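You operate a simulated robot arm through the tools that you are given. There is no shell and no other tool. Be economical: measure what you need, move in short steps, check, and stop when the job is done.

The job below is to be done with a simulated robot arm. You get a single attempt, and the scene is never put back.

TASK
Stack the blue paint bottle from the record table on top of the yellow paint bottle. Then fetch the red cotton reel from the record table and set it on top of the green empty can there.

Only the result counts: the job must be done as asked and must still hold three seconds after the hand-in. Knocking over, shifting, dropping, spilling or breaking anything else fails it.

THE ROBOT
A 7-joint arm with a two-finger parallel gripper, fixed in place. Base frame: the origin is at the foot of the arm, x ahead of it, y to its left, z up; the work surface is at about z = 0.72. Units: m, rad, N and s.
With the tool pointing down near the work surface it reaches from about 0.28 to 0.68 m from the base axis. Its first joint turns from -1.152 to 1.152 rad. Payload 1.57 kg.
The TCP is the grasp point between the finger pads, 0.03 m short of the fingertips. In the tool frame z runs along the fingers and y along their closing line. The gripper opens to 0.11 m. The fingers are 0.024 m wide and 0.012 m thick; the gripper's body (0.048 by 0.112 m) begins 0.078 m behind the TCP.
Orientation is that of the tool frame in the base frame, as a unit quaternion [x, y, z, w]. With the fingers straight down and closing along the base's y, the tool's x points along the base's -x, its y along +y and its z along -z.

THE INTERFACE
- The arm moves only by the tool arm_command. Its argument "moves" is a list that holds one entry, the list of rows, each a list of 7 numbers: the shift along the base's x, y, z in units of 40 mm (1.0 is 40 mm), then the turn, a rotation vector about the base's x, y, z in units of 8 degrees (1.0 is 8 degrees), then the finger opening in m, from 0 to 0.11. In form: [[[tx, ty, tz, wx, wy, wz, hand], ...]]. A call has 1 to 20 rows; each row shifts and turns the commanded pose from where the row before left it. A call with a number of a shift or a turn outside -1 to 1 is refused whole. Rows are played at 5 a second. More than 0.05 m and 0.15 rad between two rows, or a gripper value outside its range, and nothing of the call is played. A pose out of reach is approached as far as the arm can. The call stops where the force on the tool passes 40 N (or 10 N more than at its start, if that is more) or the arm is blocked; 0.2 s more then pass. The fingers move at their own pace (about 0.108 m/s each) and stop on an object; they squeeze with about 26 N. The grip force told is the motor's: it shows also when the fingers shut on nothing. Time passes only in rows, and 0.2 s behind the last, so rows that do not move let the fingers close. The reply holds the time, the measured pose of the TCP, the force on the tool along the base axes, the opening and the grip force, in the units named above and with some noise.
- Cameras (640 x 400 px; columns grow to the right, rows downward): "scene" is fixed at [0.1605, -0.3942, 1.3877]; the picture's right is [0.79, -0.61, 0.00], its down [-0.44, -0.58, -0.68] and it looks along [0.42, 0.54, -0.73] (base axes); focal length 324 px, centre (320, 200). "wrist" rides on the gripper at [-0.036, 0, -0.08] in the tool frame; the picture's right is [0.00, -1.00, 0.00], its down [0.97, 0.00, -0.24] and it looks along [0.24, 0.00, 0.97] (tool axes); focal length 218 px, centre (320, 200).
- grab_frame(camera): a new picture of that camera. It takes no simulated time.
- pixel_to_xyz(camera, pixels): for up to 12 pixels [column, row] of the newest picture of that camera ("zoom" is the newest enlarged one), the place [x, y, z] in the base frame of the surface seen there, good to about 0.002 m. It takes no simulated time.
- zoom(camera, box): a new picture of the part [left, top, right, bottom] of that camera's present view, enlarged. It takes no simulated time.
- sign_off(): hands the job in; it is judged then, once.

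Keep the steps short. Do not move on a guess: measure, check each grasp and each placing, and mend mistakes. In all there are 80 turns and 46 pictures (those below and enlarged ones count). Leave the gripper open and the arm clear of the work at the hand-in unless told otherwise, and finish with a single line.

The tools are called after "Emit:" as name(argument=value, ...) on one line, values as JSON. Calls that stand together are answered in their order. arm_command: Moves the arm, as the interface text tells. Its arguments: {"type":"object","properties":{"moves":{"type":"array","items":{"type":"array","items":{"type":"array","items":{"type":"number"}}}}},"required":["moves"]} The other tools are called the same way: grab_frame (camera) takes a picture; pixel_to_xyz (camera, pixels) gives the place of the surface under pixels of a picture; zoom (camera, box) takes an enlarged picture of a part of a camera's view; sign_off () hands the job in.

At the start:

```text
time: 0.0
position: [0.4554, -0.132, 1.0718]
orientation: [0.001, 1.0, 0.0, 0.0]
wrist_force: [0.5, 0.2, -0.4]
finger_gap: 0.1099
grip_force: 0.1
```

scene: 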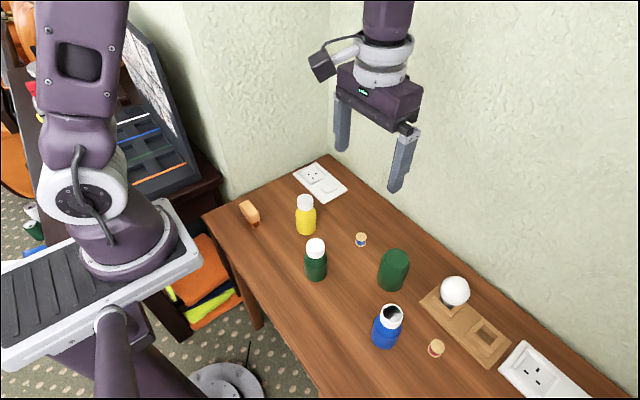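
wrist: 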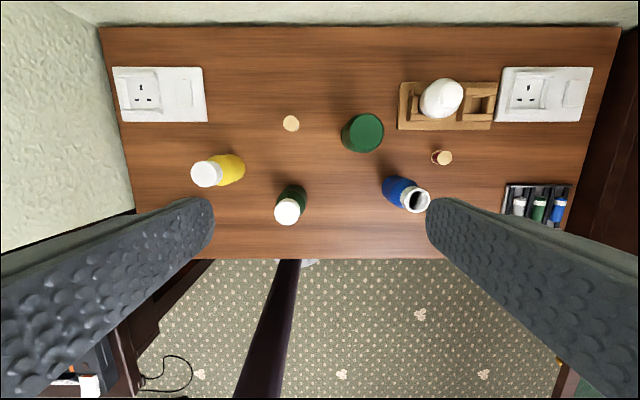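

I see a yellow bottle at about (306,215), a blue one at (387,326), a green can at (393,270), and two reels at (361,240) and (436,348). I'll zoom in to tell them apart.

Emit:
zoom(camera="scene", box=[340, 220, 480, 370])

Emit:
zoom(camera="scene", box=[230, 170, 390, 290])

```text
2.67 times, centred on (410, 295) of scene
```

zoom: 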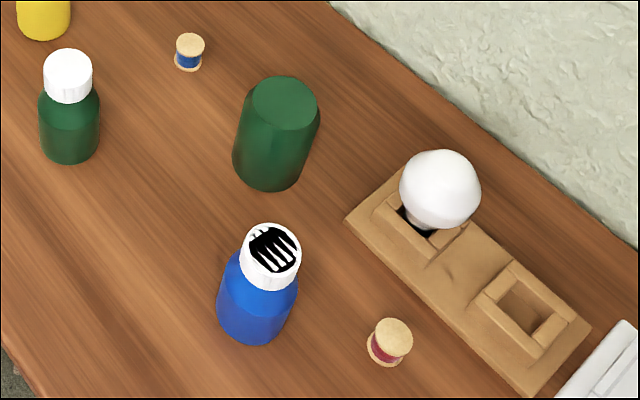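

```text
3.33 times, centred on (310, 230) of scene
```

zoom: 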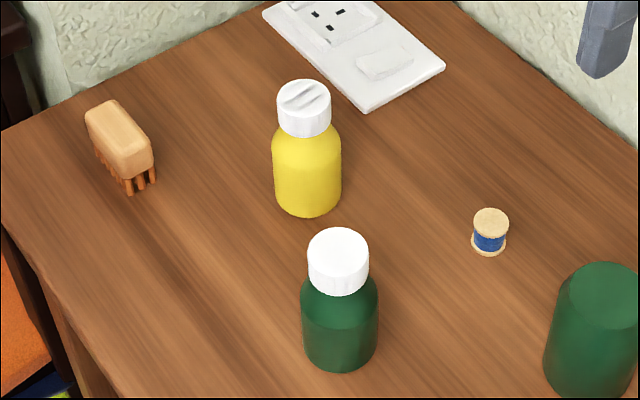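

The red reel is the one at about (436,348). The other reel is blue. Next I'll measure positions, using the zoom for the yellow bottle and the scene picture for the rest.

Emit:
pixel_to_xyz(camera="zoom", pixels=[[303, 95], [283, 100], [325, 100], [303, 84], [303, 106], [277, 150], [308, 150], [340, 150], [308, 210], [308, 222], [338, 245], [490, 218]])

Emit:
pixel_to_xyz(camera="scene", pixels=[[392, 311], [381, 311], [402, 313], [373, 328], [385, 333], [399, 330], [382, 348], [396, 256], [388, 290], [437, 343], [435, 349], [455, 290]])

Emit:
pixel_to_xyz(camera="wrist", pixels=[[206, 173], [192, 173], [221, 173], [415, 199], [402, 199], [429, 199], [364, 133], [345, 133], [382, 133], [446, 158], [439, 158], [452, 158]])

Emit:
zoom(camera="wrist", box=[330, 70, 530, 220])

```text
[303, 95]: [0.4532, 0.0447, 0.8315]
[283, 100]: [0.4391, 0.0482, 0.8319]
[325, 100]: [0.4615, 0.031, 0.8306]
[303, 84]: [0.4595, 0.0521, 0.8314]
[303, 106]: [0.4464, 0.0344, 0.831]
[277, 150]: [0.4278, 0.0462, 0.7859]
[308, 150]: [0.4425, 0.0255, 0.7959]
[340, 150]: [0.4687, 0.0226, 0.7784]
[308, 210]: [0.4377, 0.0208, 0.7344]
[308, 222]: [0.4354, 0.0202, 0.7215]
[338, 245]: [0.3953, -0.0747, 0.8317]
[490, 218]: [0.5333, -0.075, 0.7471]
```

```text
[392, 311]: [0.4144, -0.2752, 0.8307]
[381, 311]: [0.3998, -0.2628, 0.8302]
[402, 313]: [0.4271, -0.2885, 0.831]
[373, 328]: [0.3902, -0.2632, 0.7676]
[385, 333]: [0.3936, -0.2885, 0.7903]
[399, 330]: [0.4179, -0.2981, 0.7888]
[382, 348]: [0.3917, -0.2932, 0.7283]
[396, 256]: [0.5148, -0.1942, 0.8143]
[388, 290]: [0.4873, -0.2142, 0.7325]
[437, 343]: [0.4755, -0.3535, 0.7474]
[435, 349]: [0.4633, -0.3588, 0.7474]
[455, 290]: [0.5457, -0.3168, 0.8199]
```

```text
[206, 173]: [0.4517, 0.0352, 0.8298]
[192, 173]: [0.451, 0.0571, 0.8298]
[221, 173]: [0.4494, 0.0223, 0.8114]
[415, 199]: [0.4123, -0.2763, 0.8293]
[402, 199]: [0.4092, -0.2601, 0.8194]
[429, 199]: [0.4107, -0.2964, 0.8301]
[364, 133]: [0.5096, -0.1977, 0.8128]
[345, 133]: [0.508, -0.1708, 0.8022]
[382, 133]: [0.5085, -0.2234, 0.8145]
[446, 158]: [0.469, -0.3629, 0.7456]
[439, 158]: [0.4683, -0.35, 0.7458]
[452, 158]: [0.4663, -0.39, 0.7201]
```

```text
2.67 times, centred on (430, 145) of wrist
```

zoom: 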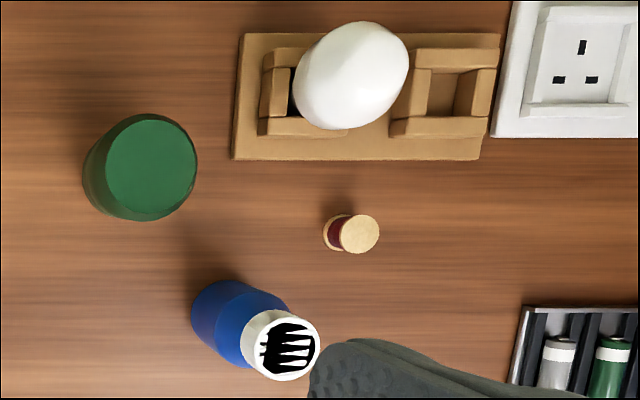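

Readings so far:
- **Blue bottle:** cap centre about (0.413, -0.2755), top at z 0.831.
- **Yellow bottle:** cap centre about (0.4525, 0.0425), top at z 0.831.
- **Green can:** (0.51, -0.197), top at z 0.814.
- **Red reel:** (0.469, -0.361), top at z 0.747.

Now I'll move over the blue bottle and come down to z≈0.90, open.

Emit:
arm_command(moves=[[[-0.26, -0.9, 0, 0, 0, 0, 0.11], [-0.26, -0.9, 0, 0, 0, 0, 0.11], [-0.26, -0.9, 0, 0, 0, 0, 0.11], [-0.26, -0.9, 0, 0, 0, 0, 0.11], [0, 0, -0.9, 0, 0, 0, 0.11], [0, 0, -0.9, 0, 0, 0, 0.11], [0, 0, -0.9, 0, 0, 0, 0.11], [0, 0, -0.9, 0, 0, 0, 0.11], [0, 0, -0.6, 0, 0, 0, 0.11], [0, 0, 0, 0, 0, 0, 0.11]]])

Emit:
grab_frame(camera="wrist")

```text
time: 2.2
position: [0.413, -0.2774, 0.9034]
orientation: [0.0, 1.0, 0.0, 0.0]
wrist_force: [0.5, 0.5, -0.4]
finger_gap: 0.1098
grip_force: 0.1
```

```text
40 pictures are left
```

wrist: 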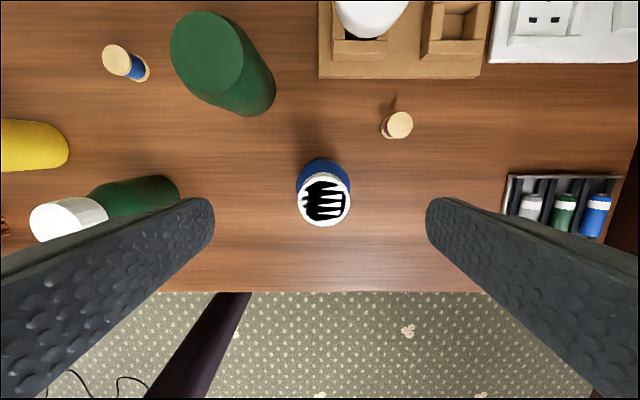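

The blue bottle is centred at about (324,200). I'll check its centre and whether the tray at (560,205) would be in the finger's way.

Emit:
pixel_to_xyz(camera="wrist", pixels=[[323, 200], [301, 200], [346, 200], [323, 177], [323, 223], [510, 185], [530, 205], [598, 203], [392, 125], [412, 125], [208, 50], [400, 113]])

```text
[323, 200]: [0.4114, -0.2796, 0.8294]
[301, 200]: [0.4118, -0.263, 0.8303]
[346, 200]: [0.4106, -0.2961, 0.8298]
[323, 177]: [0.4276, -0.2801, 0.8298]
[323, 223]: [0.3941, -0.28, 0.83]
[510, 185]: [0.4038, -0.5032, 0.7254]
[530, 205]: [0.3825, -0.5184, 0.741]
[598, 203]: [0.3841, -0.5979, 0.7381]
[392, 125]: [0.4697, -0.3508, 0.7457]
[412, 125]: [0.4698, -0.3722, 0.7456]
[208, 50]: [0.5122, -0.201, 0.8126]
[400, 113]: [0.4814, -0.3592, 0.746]
```

The way is clear. I'll descend to z≈0.77 around the blue bottle.

Emit:
arm_command(moves=[[[-0.02, -0.02, -0.8, 0, 0, 0, 0.11], [0, 0, -0.8, 0, 0, 0, 0.11], [0, 0, -0.8, 0, 0, 0, 0.11], [0, 0, -0.5, 0, 0, 0, 0.11], [0, 0, -0.44, 0, 0, 0, 0.11], [0, 0, 0, 0, 0, 0, 0.11]]])

Emit:
grab_frame(camera="scene")

```text
time: 3.6
position: [0.4123, -0.2757, 0.7687]
orientation: [0.0, 1.0, 0.0, 0.001]
wrist_force: [0.7, -0.2, 0.1]
finger_gap: 0.11
grip_force: 0.1
```

```text
39 pictures are left
```

scene: 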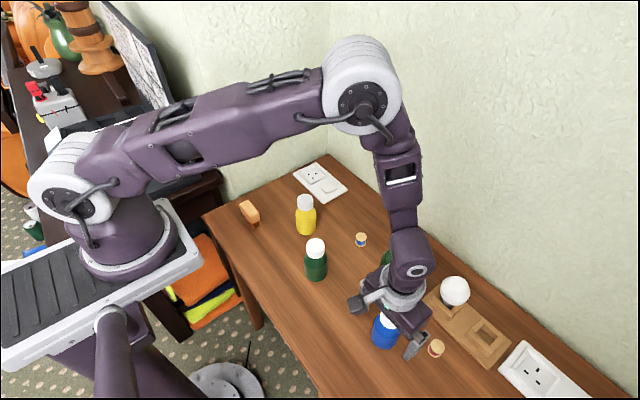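

The fingers straddle the blue bottle with nothing touching, so I'll close.

Emit:
arm_command(moves=[[[0, 0, 0, 0, 0, 0, 0.07], [0, 0, 0, 0, 0, 0, 0.05], [0, 0, 0, 0, 0, 0, 0.03], [0, 0, 0, 0, 0, 0, 0.02], [0, 0, 0, 0, 0, 0, 0.02]]])

```text
time: 4.8
position: [0.4126, -0.2766, 0.7696]
orientation: [0.0, 1.0, -0.001, 0.0]
wrist_force: [-0.1, 0.1, 0.5]
finger_gap: 0.0511
grip_force: 25.7
```

It's gripped at 0.051 m. I'll lift to z≈0.93 and check the hold.

Emit:
arm_command(moves=[[[0, 0, 0.4, 0, 0, 0, 0.02], [0, 0, 0.6, 0, 0, 0, 0.02], [0, 0, 0.8, 0, 0, 0, 0.02], [0, 0, 0.8, 0, 0, 0, 0.02], [0, 0, 0.8, 0, 0, 0, 0.02], [0, 0, 0.6, 0, 0, 0, 0.02], [0, 0, 0, 0, 0, 0, 0.02]]])

Emit:
grab_frame(camera="wrist")

Emit:
grab_frame(camera="scene")

```text
time: 6.4
position: [0.4123, -0.2748, 0.9297]
orientation: [-0.001, 1.0, 0.0, 0.0]
wrist_force: [0.9, 0.0, -2.3]
finger_gap: 0.0512
grip_force: 25.4
```

```text
38 pictures are left
```

wrist: 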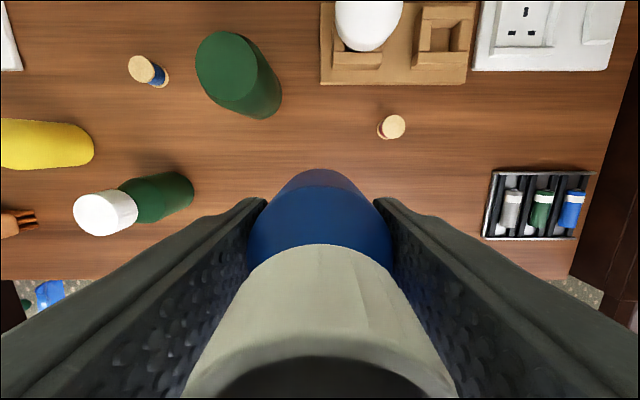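

```text
37 pictures are left
```

scene: 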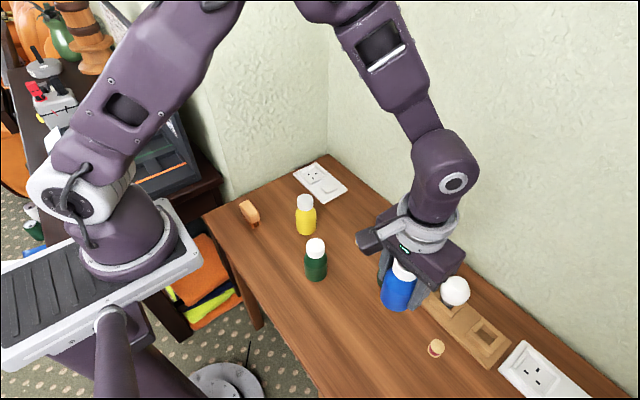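

It's held upright and weighs about 2 N. I'll carry it level toward the yellow bottle, stopping short at y≈-0.035.

Emit:
arm_command(moves=[[[0.16, 0.6, 0, 0, 0, 0, 0.02], [0.16, 0.8, 0, 0, 0, 0, 0.02], [0.16, 0.8, 0, 0, 0, 0, 0.02], [0.16, 0.8, 0, 0, 0, 0, 0.02], [0.16, 0.8, 0, 0, 0, 0, 0.02], [0.16, 0.8, 0, 0, 0, 0, 0.02], [0.04, 0.8, 0, 0, 0, 0, 0.02], [0, 0.6, 0, 0, 0, 0, 0.02], [0, 0, 0, 0, 0, 0, 0.02]]])

Emit:
grab_frame(camera="wrist")

Emit:
zoom(camera="scene", box=[260, 140, 420, 260])

```text
time: 8.4
position: [0.4535, -0.0364, 0.929]
orientation: [0.0, 1.0, 0.0, 0.0]
wrist_force: [0.1, 0.2, -2.2]
finger_gap: 0.0512
grip_force: 25.7
```

```text
36 pictures are left
```

wrist: 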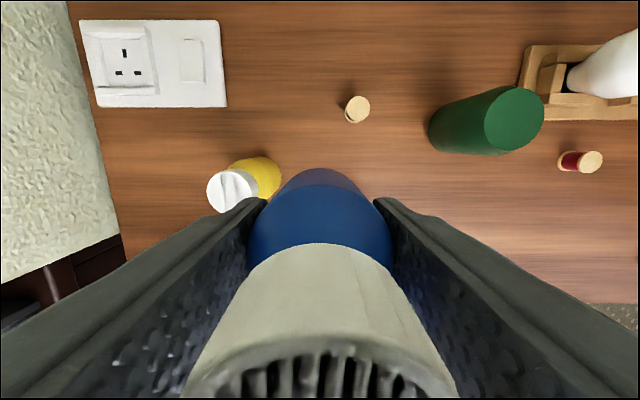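

```text
3.33 times, centred on (340, 200) of scene
```

zoom: 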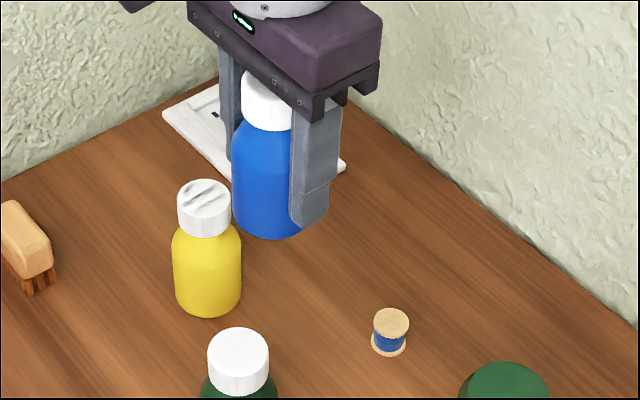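

The yellow cap is clear in the zoom at about (204,194), and in the wrist view at about (229,191). I'll measure its rim.

Emit:
pixel_to_xyz(camera="zoom", pixels=[[204, 195], [181, 195], [228, 195], [204, 182], [204, 208], [187, 185], [221, 205], [187, 205], [221, 185], [265, 236], [234, 205]])

Emit:
pixel_to_xyz(camera="wrist", pixels=[[230, 191], [209, 191], [250, 191], [230, 171], [225, 211], [214, 178], [245, 178]])

```text
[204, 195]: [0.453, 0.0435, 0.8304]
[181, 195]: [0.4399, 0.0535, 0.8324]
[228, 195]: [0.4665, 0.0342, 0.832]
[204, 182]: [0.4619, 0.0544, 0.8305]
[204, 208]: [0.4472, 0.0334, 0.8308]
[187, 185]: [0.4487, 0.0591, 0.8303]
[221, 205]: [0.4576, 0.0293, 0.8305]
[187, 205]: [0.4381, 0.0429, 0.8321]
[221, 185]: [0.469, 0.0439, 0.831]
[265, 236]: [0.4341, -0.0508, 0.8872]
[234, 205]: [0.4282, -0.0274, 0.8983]
```

```text
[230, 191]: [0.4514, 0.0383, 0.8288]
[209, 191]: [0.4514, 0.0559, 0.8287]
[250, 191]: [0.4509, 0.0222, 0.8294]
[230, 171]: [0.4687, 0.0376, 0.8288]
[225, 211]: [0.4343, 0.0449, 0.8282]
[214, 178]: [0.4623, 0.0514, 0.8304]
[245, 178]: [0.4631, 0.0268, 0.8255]
```

The two cameras give an average cap centre of (0.4525, 0.042). I'll move over it while still about 5 cm above, then check alignment from both views.

Emit:
arm_command(moves=[[[-0.01, 0.65, 0, 0, 0, 0, 0.02], [-0.01, 0.65, 0, 0, 0, 0, 0.02], [0, 0.64, 0, 0, 0, 0, 0.02], [0, 0, -0.6, 0, 0, 0, 0.02], [0, 0, 0, 0, 0, 0, 0.02]]])

Emit:
zoom(camera="scene", box=[250, 140, 370, 250])

Emit:
grab_frame(camera="wrist")

```text
time: 9.6
position: [0.4511, 0.0397, 0.9059]
orientation: [0.0, 1.0, 0.0, 0.0]
wrist_force: [0.1, 0.8, -2.2]
finger_gap: 0.0511
grip_force: 26.2
```

```text
3.64 times, centred on (310, 195) of scene
```

zoom: 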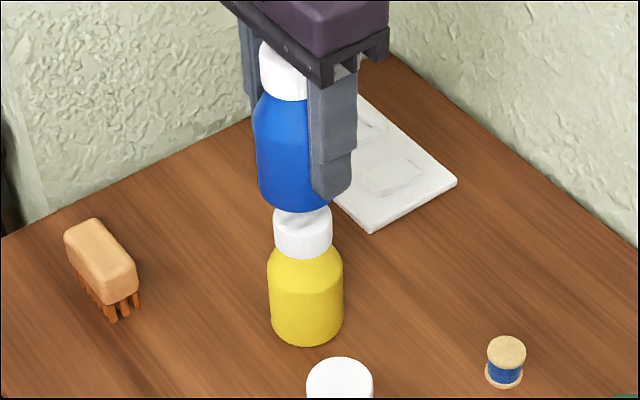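

```text
33 pictures are left
```

wrist: 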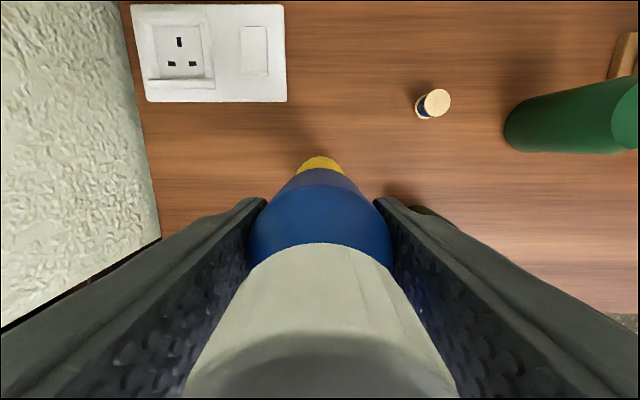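

The yellow body shows symmetrically under the blue bottle in the wrist view (columns 296–345), and the axes agree in the scene view. I'll lower slowly, watching the force.

Emit:
arm_command(moves=[[[0, 0, -0.25, 0, 0, 0, 0.02], [0, 0, -0.2, 0, 0, 0, 0.02], [0, 0, -0.1, 0, 0, 0, 0.02], [0, 0, 0, 0, 0, 0, 0.02]]])

```text
time: 10.6
position: [0.452, 0.041, 0.8846]
orientation: [0.0, 1.0, 0.0, 0.0]
wrist_force: [0.5, -0.2, -2.6]
finger_gap: 0.0511
grip_force: 25.5
```

Emit:
arm_command(moves=[[[0, 0, -0.05, 0, 0, 0, 0.02], [0, 0, 0, 0, 0, 0, 0.02]]])

Emit:
zoom(camera="scene", box=[250, 140, 370, 250])

```text
time: 11.2
position: [0.4507, 0.0412, 0.8822]
orientation: [0.0, 1.0, 0.0, 0.0]
wrist_force: [0.4, -0.2, -1.5]
finger_gap: 0.051
grip_force: 25.4
```

```text
3.64 times, centred on (310, 195) of scene
```

zoom: 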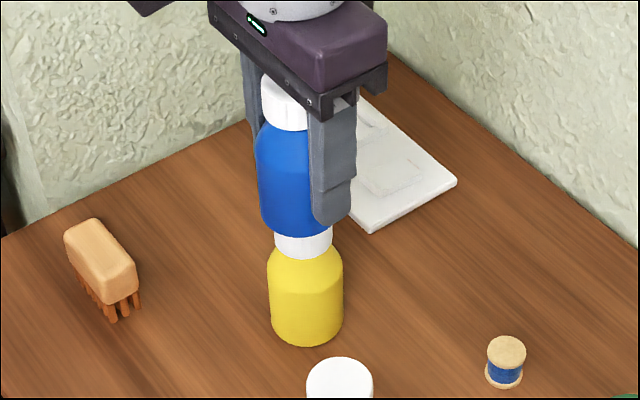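

It's nearly touching. I'll go down in 1 mm steps until the force changes.

Emit:
arm_command(moves=[[[0, 0, -0.03, 0, 0, 0, 0.02], [0, 0, 0, 0, 0, 0, 0.02]]])

Emit:
arm_command(moves=[[[0, 0, -0.03, 0, 0, 0, 0.02], [0, 0, 0, 0, 0, 0, 0.02]]])

```text
time: 11.8
position: [0.4532, 0.0411, 0.8807]
orientation: [-0.001, 1.0, 0.0, -0.001]
wrist_force: [-0.3, 0.8, -2.5]
finger_gap: 0.0514
grip_force: 26.1
```

```text
time: 12.4
position: [0.451, 0.041, 0.8791]
orientation: [0.0, 1.0, -0.001, 0.0]
wrist_force: [0.5, -0.2, -1.7]
finger_gap: 0.0514
grip_force: 26.0
```

Emit:
arm_command(moves=[[[0, 0, -0.03, 0, 0, 0, 0.02], [0, 0, 0, 0, 0, 0, 0.02]]])

```text
time: 13.0
position: [0.4521, 0.0414, 0.8784]
orientation: [-0.001, 1.0, 0.0, 0.001]
wrist_force: [-2.4, 0.4, 19.8]
finger_gap: 0.0513
grip_force: 25.5
```

Contact (+20 N). I'll relieve about 0.8 mm and read the force before opening.

Emit:
arm_command(moves=[[[0, 0, 0.02, 0, 0, 0, 0.02], [0, 0, 0, 0, 0, 0, 0.02]]])

Emit:
zoom(camera="scene", box=[250, 140, 370, 250])

Emit:
grab_frame(camera="wrist")

```text
time: 13.6
position: [0.4521, 0.0403, 0.8795]
orientation: [0.0, 1.0, -0.001, -0.001]
wrist_force: [0.7, -0.6, -1.8]
finger_gap: 0.0512
grip_force: 26.7
```

```text
3.64 times, centred on (310, 195) of scene
```

zoom: 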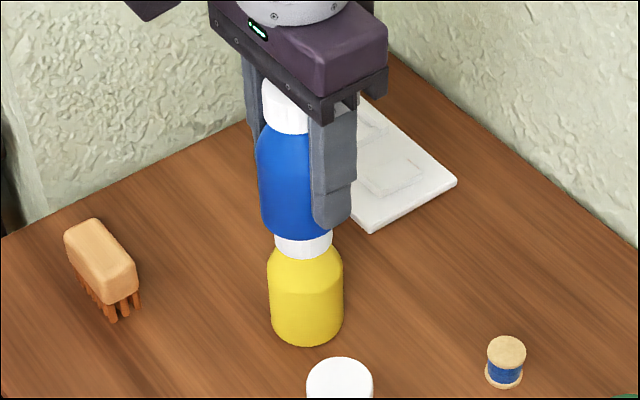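

```text
30 pictures are left
```

wrist: 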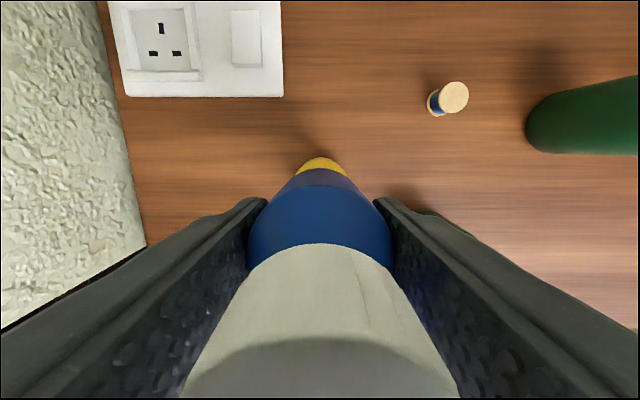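

Aligned, with less than 1 mm gap. I'll open the fingers gradually.

Emit:
arm_command(moves=[[[0, 0, 0, 0, 0, 0, 0.053], [0, 0, 0, 0, 0, 0, 0.056], [0, 0, 0, 0, 0, 0, 0.065], [0, 0, 0, 0, 0, 0, 0.085], [0, 0, 0, 0, 0, 0, 0.1], [0, 0, 0, 0, 0, 0, 0.1]]])

Emit:
zoom(camera="scene", box=[250, 140, 370, 250])

```text
time: 15.0
position: [0.4509, 0.0413, 0.8786]
orientation: [0.001, 1.0, 0.0, -0.001]
wrist_force: [0.5, 0.0, 0.4]
finger_gap: 0.1001
grip_force: 0.0
```

```text
3.64 times, centred on (310, 195) of scene
```

zoom: 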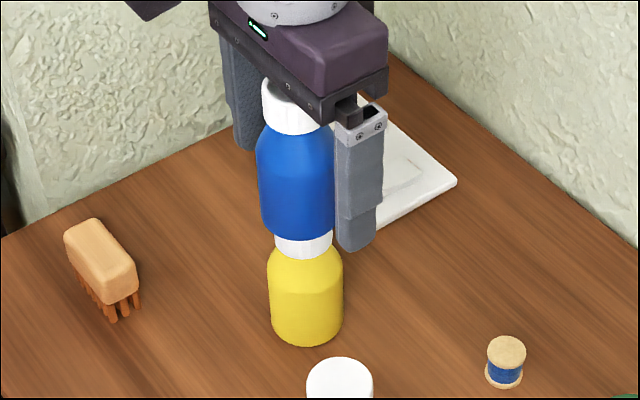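

The blue bottle stands on the yellow cap. I'll retreat straight up to z≈1.04.

Emit:
arm_command(moves=[[[0, 0, 0.3, 0, 0, 0, 0.1], [0, 0, 0.6, 0, 0, 0, 0.1], [0, 0, 0.8, 0, 0, 0, 0.1], [0, 0, 0.8, 0, 0, 0, 0.1], [0, 0, 0.8, 0, 0, 0, 0.1], [0, 0, 0.7, 0, 0, 0, 0.1], [0, 0, 0, 0, 0, 0, 0.1]]])

Emit:
grab_frame(camera="wrist")

Emit:
grab_frame(camera="scene")

```text
time: 16.6
position: [0.4522, 0.0427, 1.0391]
orientation: [0.0, 1.0, 0.0, 0.0]
wrist_force: [-0.5, -0.5, 0.5]
finger_gap: 0.1
grip_force: 0.1
```

```text
28 pictures are left
```

wrist: 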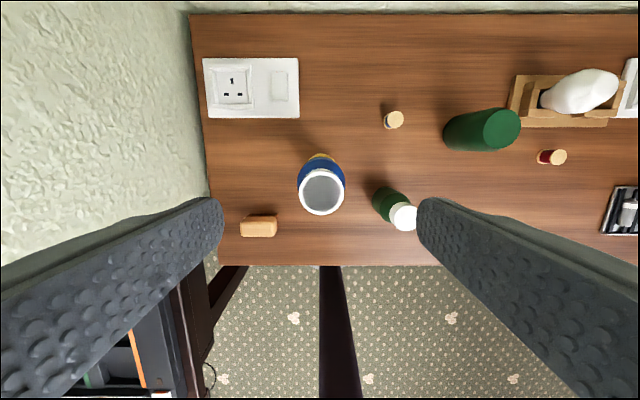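

```text
27 pictures are left
```

scene: 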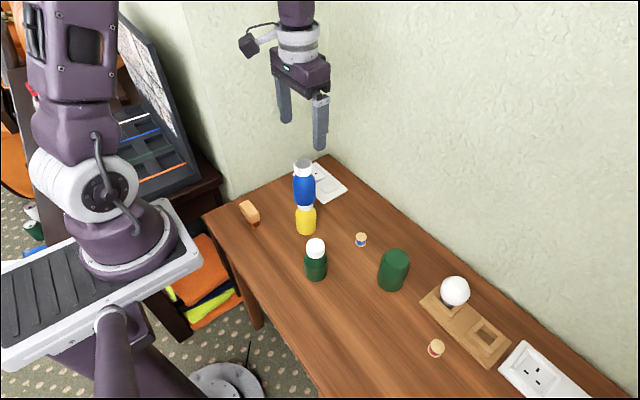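

The stack stands. I'll travel at this height to above the red reel (0.4695, -0.361), narrow the fingers to 0.06, come down to z≈0.90 and look.

Emit:
arm_command(moves=[[[0.04, -0.917, 0, 0, 0, 0, 0.1], [0.04, -0.917, 0, 0, 0, 0, 0.1], [0.04, -0.917, 0, 0, 0, 0, 0.1], [0.04, -0.917, 0, 0, 0, 0, 0.1], [0.04, -0.917, 0, 0, 0, 0, 0.1], [0.04, -0.917, 0, 0, 0, 0, 0.1], [0.04, -0.917, 0, 0, 0, 0, 0.1], [0.04, -0.917, 0, 0, 0, 0, 0.1], [0.04, -0.917, 0, 0, 0, 0, 0.1], [0.04, -0.917, 0, 0, 0, 0, 0.1], [0.04, -0.917, 0, 0, 0, 0, 0.06], [0, 0, -0.9, 0, 0, 0, 0.06], [0, 0, -0.9, 0, 0, 0, 0.06], [0, 0, -0.9, 0, 0, 0, 0.06], [0, 0, -0.8, 0, 0, 0, 0.06], [0, 0, 0, 0, 0, 0, 0.06]]])

Emit:
grab_frame(camera="wrist")

Emit:
grab_frame(camera="scene")

```text
time: 20.0
position: [0.4682, -0.3637, 0.8974]
orientation: [0.0, 1.0, 0.0, 0.0]
wrist_force: [0.4, -0.3, -0.1]
finger_gap: 0.0602
grip_force: 0.1
```

```text
26 pictures are left
```

wrist: 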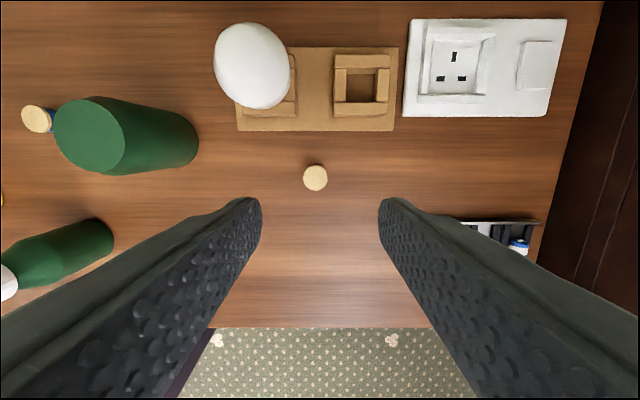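

```text
25 pictures are left
```

scene: 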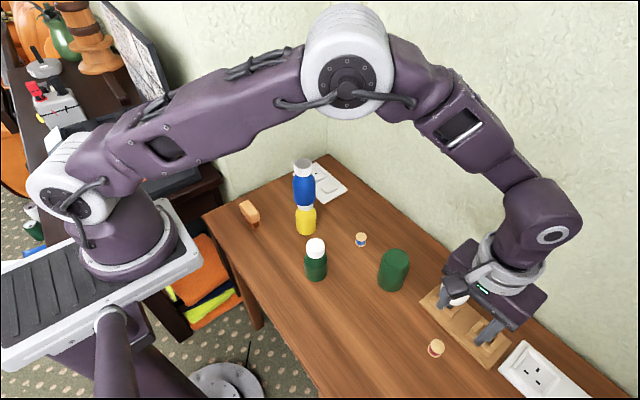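

The reel is at (315,177) in the wrist view. I'll measure it along with the stand's front edge, the egg and the can.

Emit:
pixel_to_xyz(camera="wrist", pixels=[[315, 177], [305, 177], [325, 177], [315, 167], [315, 188], [310, 130], [245, 130], [260, 107], [250, 65], [284, 80], [89, 138]])

```text
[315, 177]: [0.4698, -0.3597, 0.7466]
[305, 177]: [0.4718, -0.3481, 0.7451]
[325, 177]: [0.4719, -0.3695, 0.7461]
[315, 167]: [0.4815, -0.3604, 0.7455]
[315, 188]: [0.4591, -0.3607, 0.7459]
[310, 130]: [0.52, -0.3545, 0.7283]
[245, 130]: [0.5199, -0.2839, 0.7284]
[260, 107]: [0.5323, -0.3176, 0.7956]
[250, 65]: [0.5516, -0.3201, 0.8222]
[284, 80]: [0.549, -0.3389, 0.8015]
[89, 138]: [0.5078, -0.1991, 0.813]
```

The stand's edge is at x 0.52 and the egg's top is about 0.822, so both are clear. I'll descend to TCP z≈0.756.

Emit:
arm_command(moves=[[[0.03, 0.04, -0.8, 0, 0, 0, 0.06], [0, 0, -0.8, 0, 0, 0, 0.06], [0, 0, -0.8, 0, 0, 0, 0.06], [0, 0, -0.6, 0, 0, 0, 0.06], [0, 0, -0.3, 0, 0, 0, 0.06], [0, 0, -0.24, 0, 0, 0, 0.06], [0, 0, 0, 0, 0, 0, 0.06]]])

Emit:
grab_frame(camera="wrist")

```text
time: 21.6
position: [0.4706, -0.3621, 0.7571]
orientation: [0.0, 1.0, 0.0, 0.001]
wrist_force: [0.1, -0.5, 0.0]
finger_gap: 0.06
grip_force: 0.0
```

```text
24 pictures are left
```

wrist: 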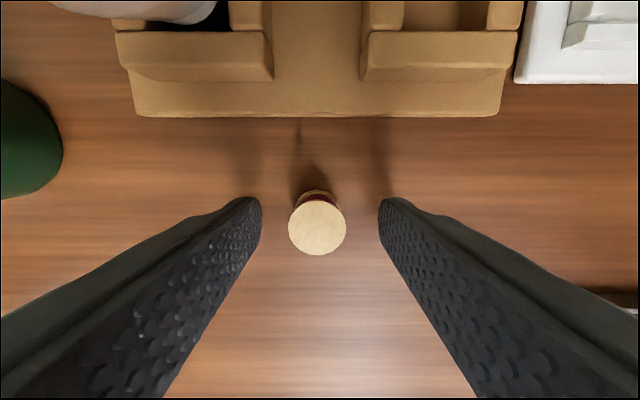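

The reel is centred between the fingers at (317,227), so I'll close.

Emit:
arm_command(moves=[[[0, 0, 0, 0, 0, 0, 0.04], [0, 0, 0, 0, 0, 0, 0.025], [0, 0, 0, 0, 0, 0, 0.01], [0, 0, 0, 0, 0, 0, 0.005], [0, 0, 0, 0, 0, 0, 0.005]]])

```text
time: 22.8
position: [0.4704, -0.3623, 0.7573]
orientation: [0.0, 1.0, 0.0, 0.0]
wrist_force: [0.1, 0.5, 1.4]
finger_gap: 0.0234
grip_force: 25.6
```

It's gripped at 0.023 m. I'll lift straight up to z≈0.92.

Emit:
arm_command(moves=[[[0, 0, 0.3, 0, 0, 0, 0.005], [0, 0, 0.6, 0, 0, 0, 0.005], [0, 0, 0.8, 0, 0, 0, 0.005], [0, 0, 0.8, 0, 0, 0, 0.005], [0, 0, 0.8, 0, 0, 0, 0.005], [0, 0, 0.8, 0, 0, 0, 0.005], [0, 0, 0, 0, 0, 0, 0.005]]])

Emit:
grab_frame(camera="wrist")

Emit:
zoom(camera="scene", box=[350, 230, 520, 370])

```text
time: 24.4
position: [0.4711, -0.3635, 0.9227]
orientation: [0.0, 1.0, 0.0, 0.001]
wrist_force: [-0.3, 0.1, -0.2]
finger_gap: 0.0237
grip_force: 26.1
```

```text
23 pictures are left
```

wrist: 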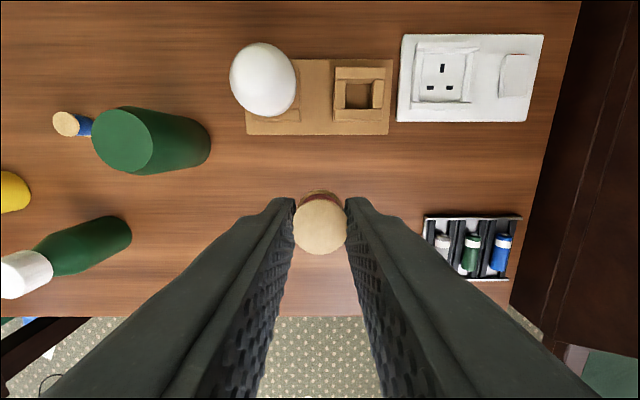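

```text
2.86 times, centred on (435, 300) of scene
```

zoom: 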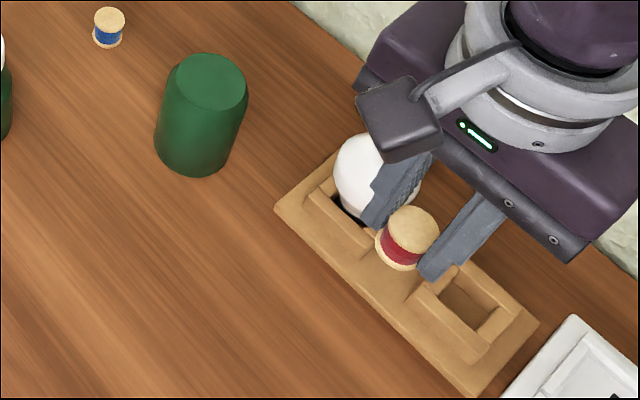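

The red reel is held upright. I'll measure the can's top, centred at about (212,82) in the zoom and (122,140) in the wrist view.

Emit:
pixel_to_xyz(camera="zoom", pixels=[[211, 82], [178, 82], [244, 82], [211, 56], [211, 108], [190, 65], [232, 99], [190, 99], [232, 65]])

Emit:
pixel_to_xyz(camera="wrist", pixels=[[122, 140], [94, 140], [151, 140], [122, 109], [122, 172]])

```text
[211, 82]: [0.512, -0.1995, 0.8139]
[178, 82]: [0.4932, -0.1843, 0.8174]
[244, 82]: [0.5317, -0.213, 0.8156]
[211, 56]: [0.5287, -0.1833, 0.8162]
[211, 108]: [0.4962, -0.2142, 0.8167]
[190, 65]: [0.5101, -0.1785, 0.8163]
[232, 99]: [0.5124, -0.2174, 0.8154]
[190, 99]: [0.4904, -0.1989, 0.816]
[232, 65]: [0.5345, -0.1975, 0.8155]
```

```text
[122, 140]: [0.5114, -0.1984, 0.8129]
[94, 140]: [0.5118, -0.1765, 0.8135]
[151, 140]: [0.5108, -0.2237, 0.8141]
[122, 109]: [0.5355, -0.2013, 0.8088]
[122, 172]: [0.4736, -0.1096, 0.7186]
```

The can's top centre is (0.512, -0.199), z≈0.814. I'll move above it and come down to TCP z≈0.868 (reel bottom about 0.83).

Emit:
arm_command(moves=[[[0.173, 0.68, 0, 0, 0, 0, 0.005], [0.173, 0.68, 0, 0, 0, 0, 0.005], [0.173, 0.68, 0, 0, 0, 0, 0.005], [0.173, 0.68, 0, 0, 0, 0, 0.005], [0.173, 0.68, 0, 0, 0, 0, 0.005], [0.173, 0.68, 0, 0, 0, 0, 0.005], [0, 0, -0.7, 0, 0, 0, 0.005], [0, 0, -0.6, 0, 0, 0, 0.005], [0, 0, 0, 0, 0, 0, 0.005]]])

Emit:
grab_frame(camera="wrist")

Emit:
zoom(camera="scene", box=[340, 200, 460, 300])

```text
time: 26.4
position: [0.5106, -0.1986, 0.8688]
orientation: [0.0, 1.0, 0.001, 0.0]
wrist_force: [0.2, -0.5, -0.3]
finger_gap: 0.0238
grip_force: 26.6
```

```text
21 pictures are left
```

wrist: 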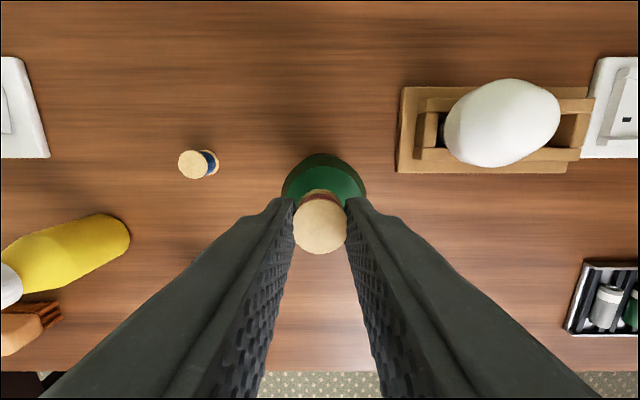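

```text
4.00 times, centred on (400, 250) of scene
```

zoom: 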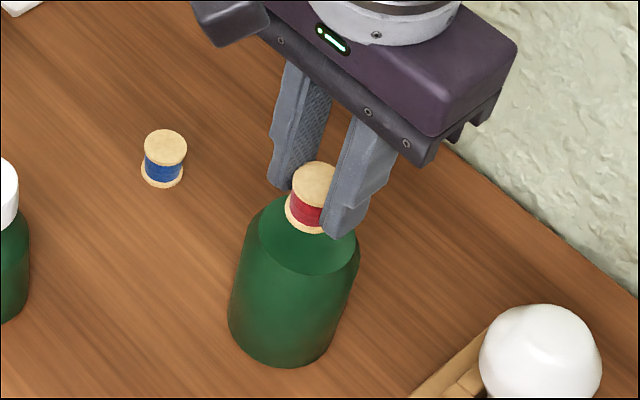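

Centred over the can within about 2 mm (wrist columns 282–367). I'll lower in small steps.

Emit:
arm_command(moves=[[[0, 0, -0.2, 0, 0, 0, 0.005], [0, 0, -0.17, 0, 0, 0, 0.005], [0, 0, 0, 0, 0, 0, 0.005]]])

Emit:
arm_command(moves=[[[0, 0, -0.03, 0, 0, 0, 0.005], [0, 0, 0, 0, 0, 0, 0.005]]])

```text
time: 27.2
position: [0.5122, -0.1984, 0.855]
orientation: [0.0, 1.0, 0.0, 0.0]
wrist_force: [0.3, 0.5, -0.7]
finger_gap: 0.0233
grip_force: 26.4
```

```text
time: 27.8
position: [0.5115, -0.1969, 0.8538]
orientation: [0.0, 1.0, 0.0, -0.001]
wrist_force: [0.1, -0.3, 2.3]
finger_gap: 0.0235
grip_force: 26.4
```

Fz is +2.3 N, which may be first contact. One more 0.8 mm step to confirm.

Emit:
arm_command(moves=[[[0, 0, -0.02, 0, 0, 0, 0.005], [0, 0, 0, 0, 0, 0, 0.005]]])

Emit:
zoom(camera="scene", box=[360, 220, 440, 290])

```text
time: 28.4
position: [0.5122, -0.1976, 0.853]
orientation: [0.0, 1.0, 0.0, 0.0]
wrist_force: [-2.3, 0.6, 11.3]
finger_gap: 0.0235
grip_force: 26.6
```

```text
5.71 times, centred on (400, 255) of scene
```

zoom: 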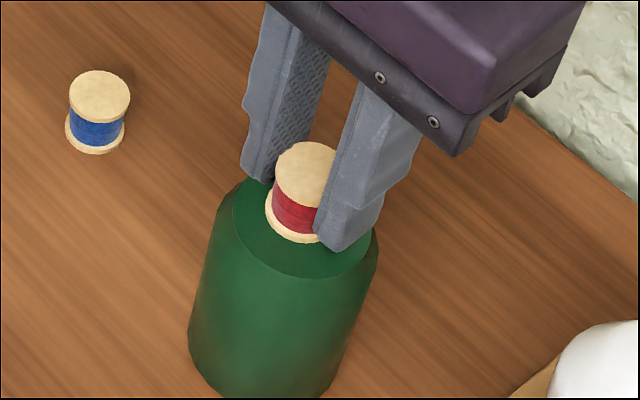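

Contact is confirmed (11 N). I'll back off 0.8 mm, open gradually to 0.06 (can top radius is 0.023), and look.

Emit:
arm_command(moves=[[[0, 0, 0.02, 0, 0, 0, 0.005], [0, 0, 0, 0, 0, 0, 0.005], [0, 0, 0, 0, 0, 0, 0.026], [0, 0, 0, 0, 0, 0, 0.032], [0, 0, 0, 0, 0, 0, 0.045], [0, 0, 0, 0, 0, 0, 0.06], [0, 0, 0, 0, 0, 0, 0.06]]])

Emit:
zoom(camera="scene", box=[360, 220, 440, 290])

```text
time: 30.0
position: [0.512, -0.196, 0.8534]
orientation: [0.0, 1.0, 0.0, 0.0]
wrist_force: [-0.6, 0.6, -0.5]
finger_gap: 0.0599
grip_force: 0.0
```

```text
5.71 times, centred on (400, 255) of scene
```

zoom: 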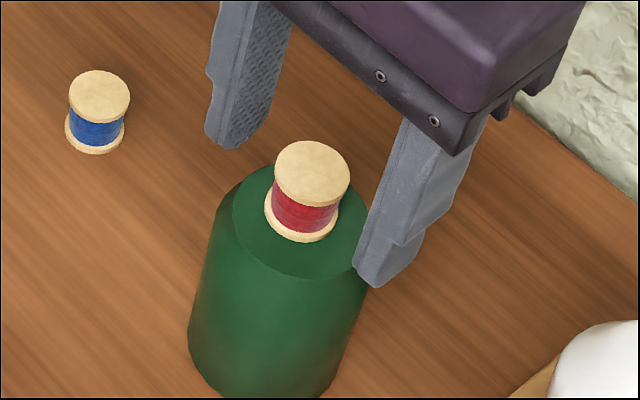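

The red reel stands flat in the middle of the can's top. I'll retreat straight up and check the whole scene.

Emit:
arm_command(moves=[[[0, 0, 0.3, 0, 0, 0, 0.06], [0, 0, 0.6, 0, 0, 0, 0.06], [0, 0, 0.8, 0, 0, 0, 0.06], [0, 0, 0.8, 0, 0, 0, 0.06], [0, 0, 0.9, 0, 0, 0, 0.06], [0, 0, 0.9, 0, 0, 0, 0.11], [0, 0, 0.9, 0, 0, 0, 0.11], [0, 0, 0, 0, 0, 0, 0.11]]])

Emit:
grab_frame(camera="scene")

Emit:
zoom(camera="scene", box=[240, 140, 480, 300])

```text
time: 31.8
position: [0.512, -0.197, 1.0608]
orientation: [-0.001, 1.0, 0.001, -0.001]
wrist_force: [-0.9, -0.2, -0.4]
finger_gap: 0.1099
grip_force: 0.0
```

```text
17 pictures are left
```

scene: 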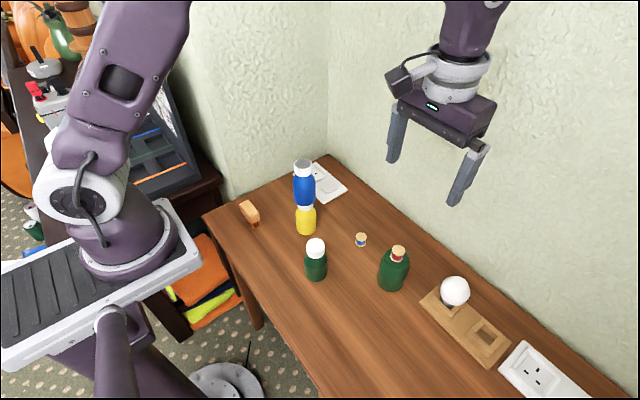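

```text
2.50 times, centred on (360, 220) of scene
```

zoom: 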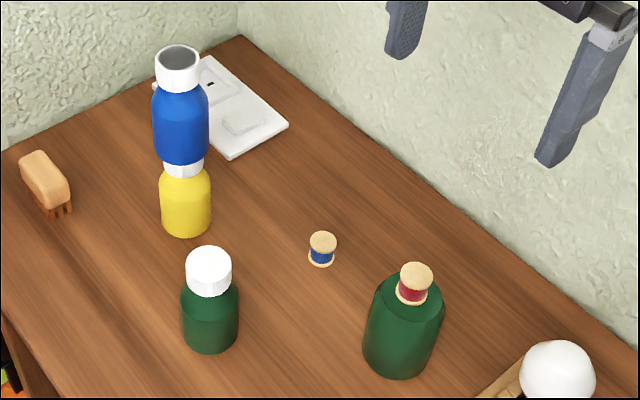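

Both stacks stand, nothing else has moved, and the gripper is open and clear, so I'm handing in.

Emit:
sign_off()

```text
The job is handed in.
```

The blue paint bottle is on top of the yellow one and the red cotton reel is on the green can; both were standing, with nothing else disturbed, when I handed in.
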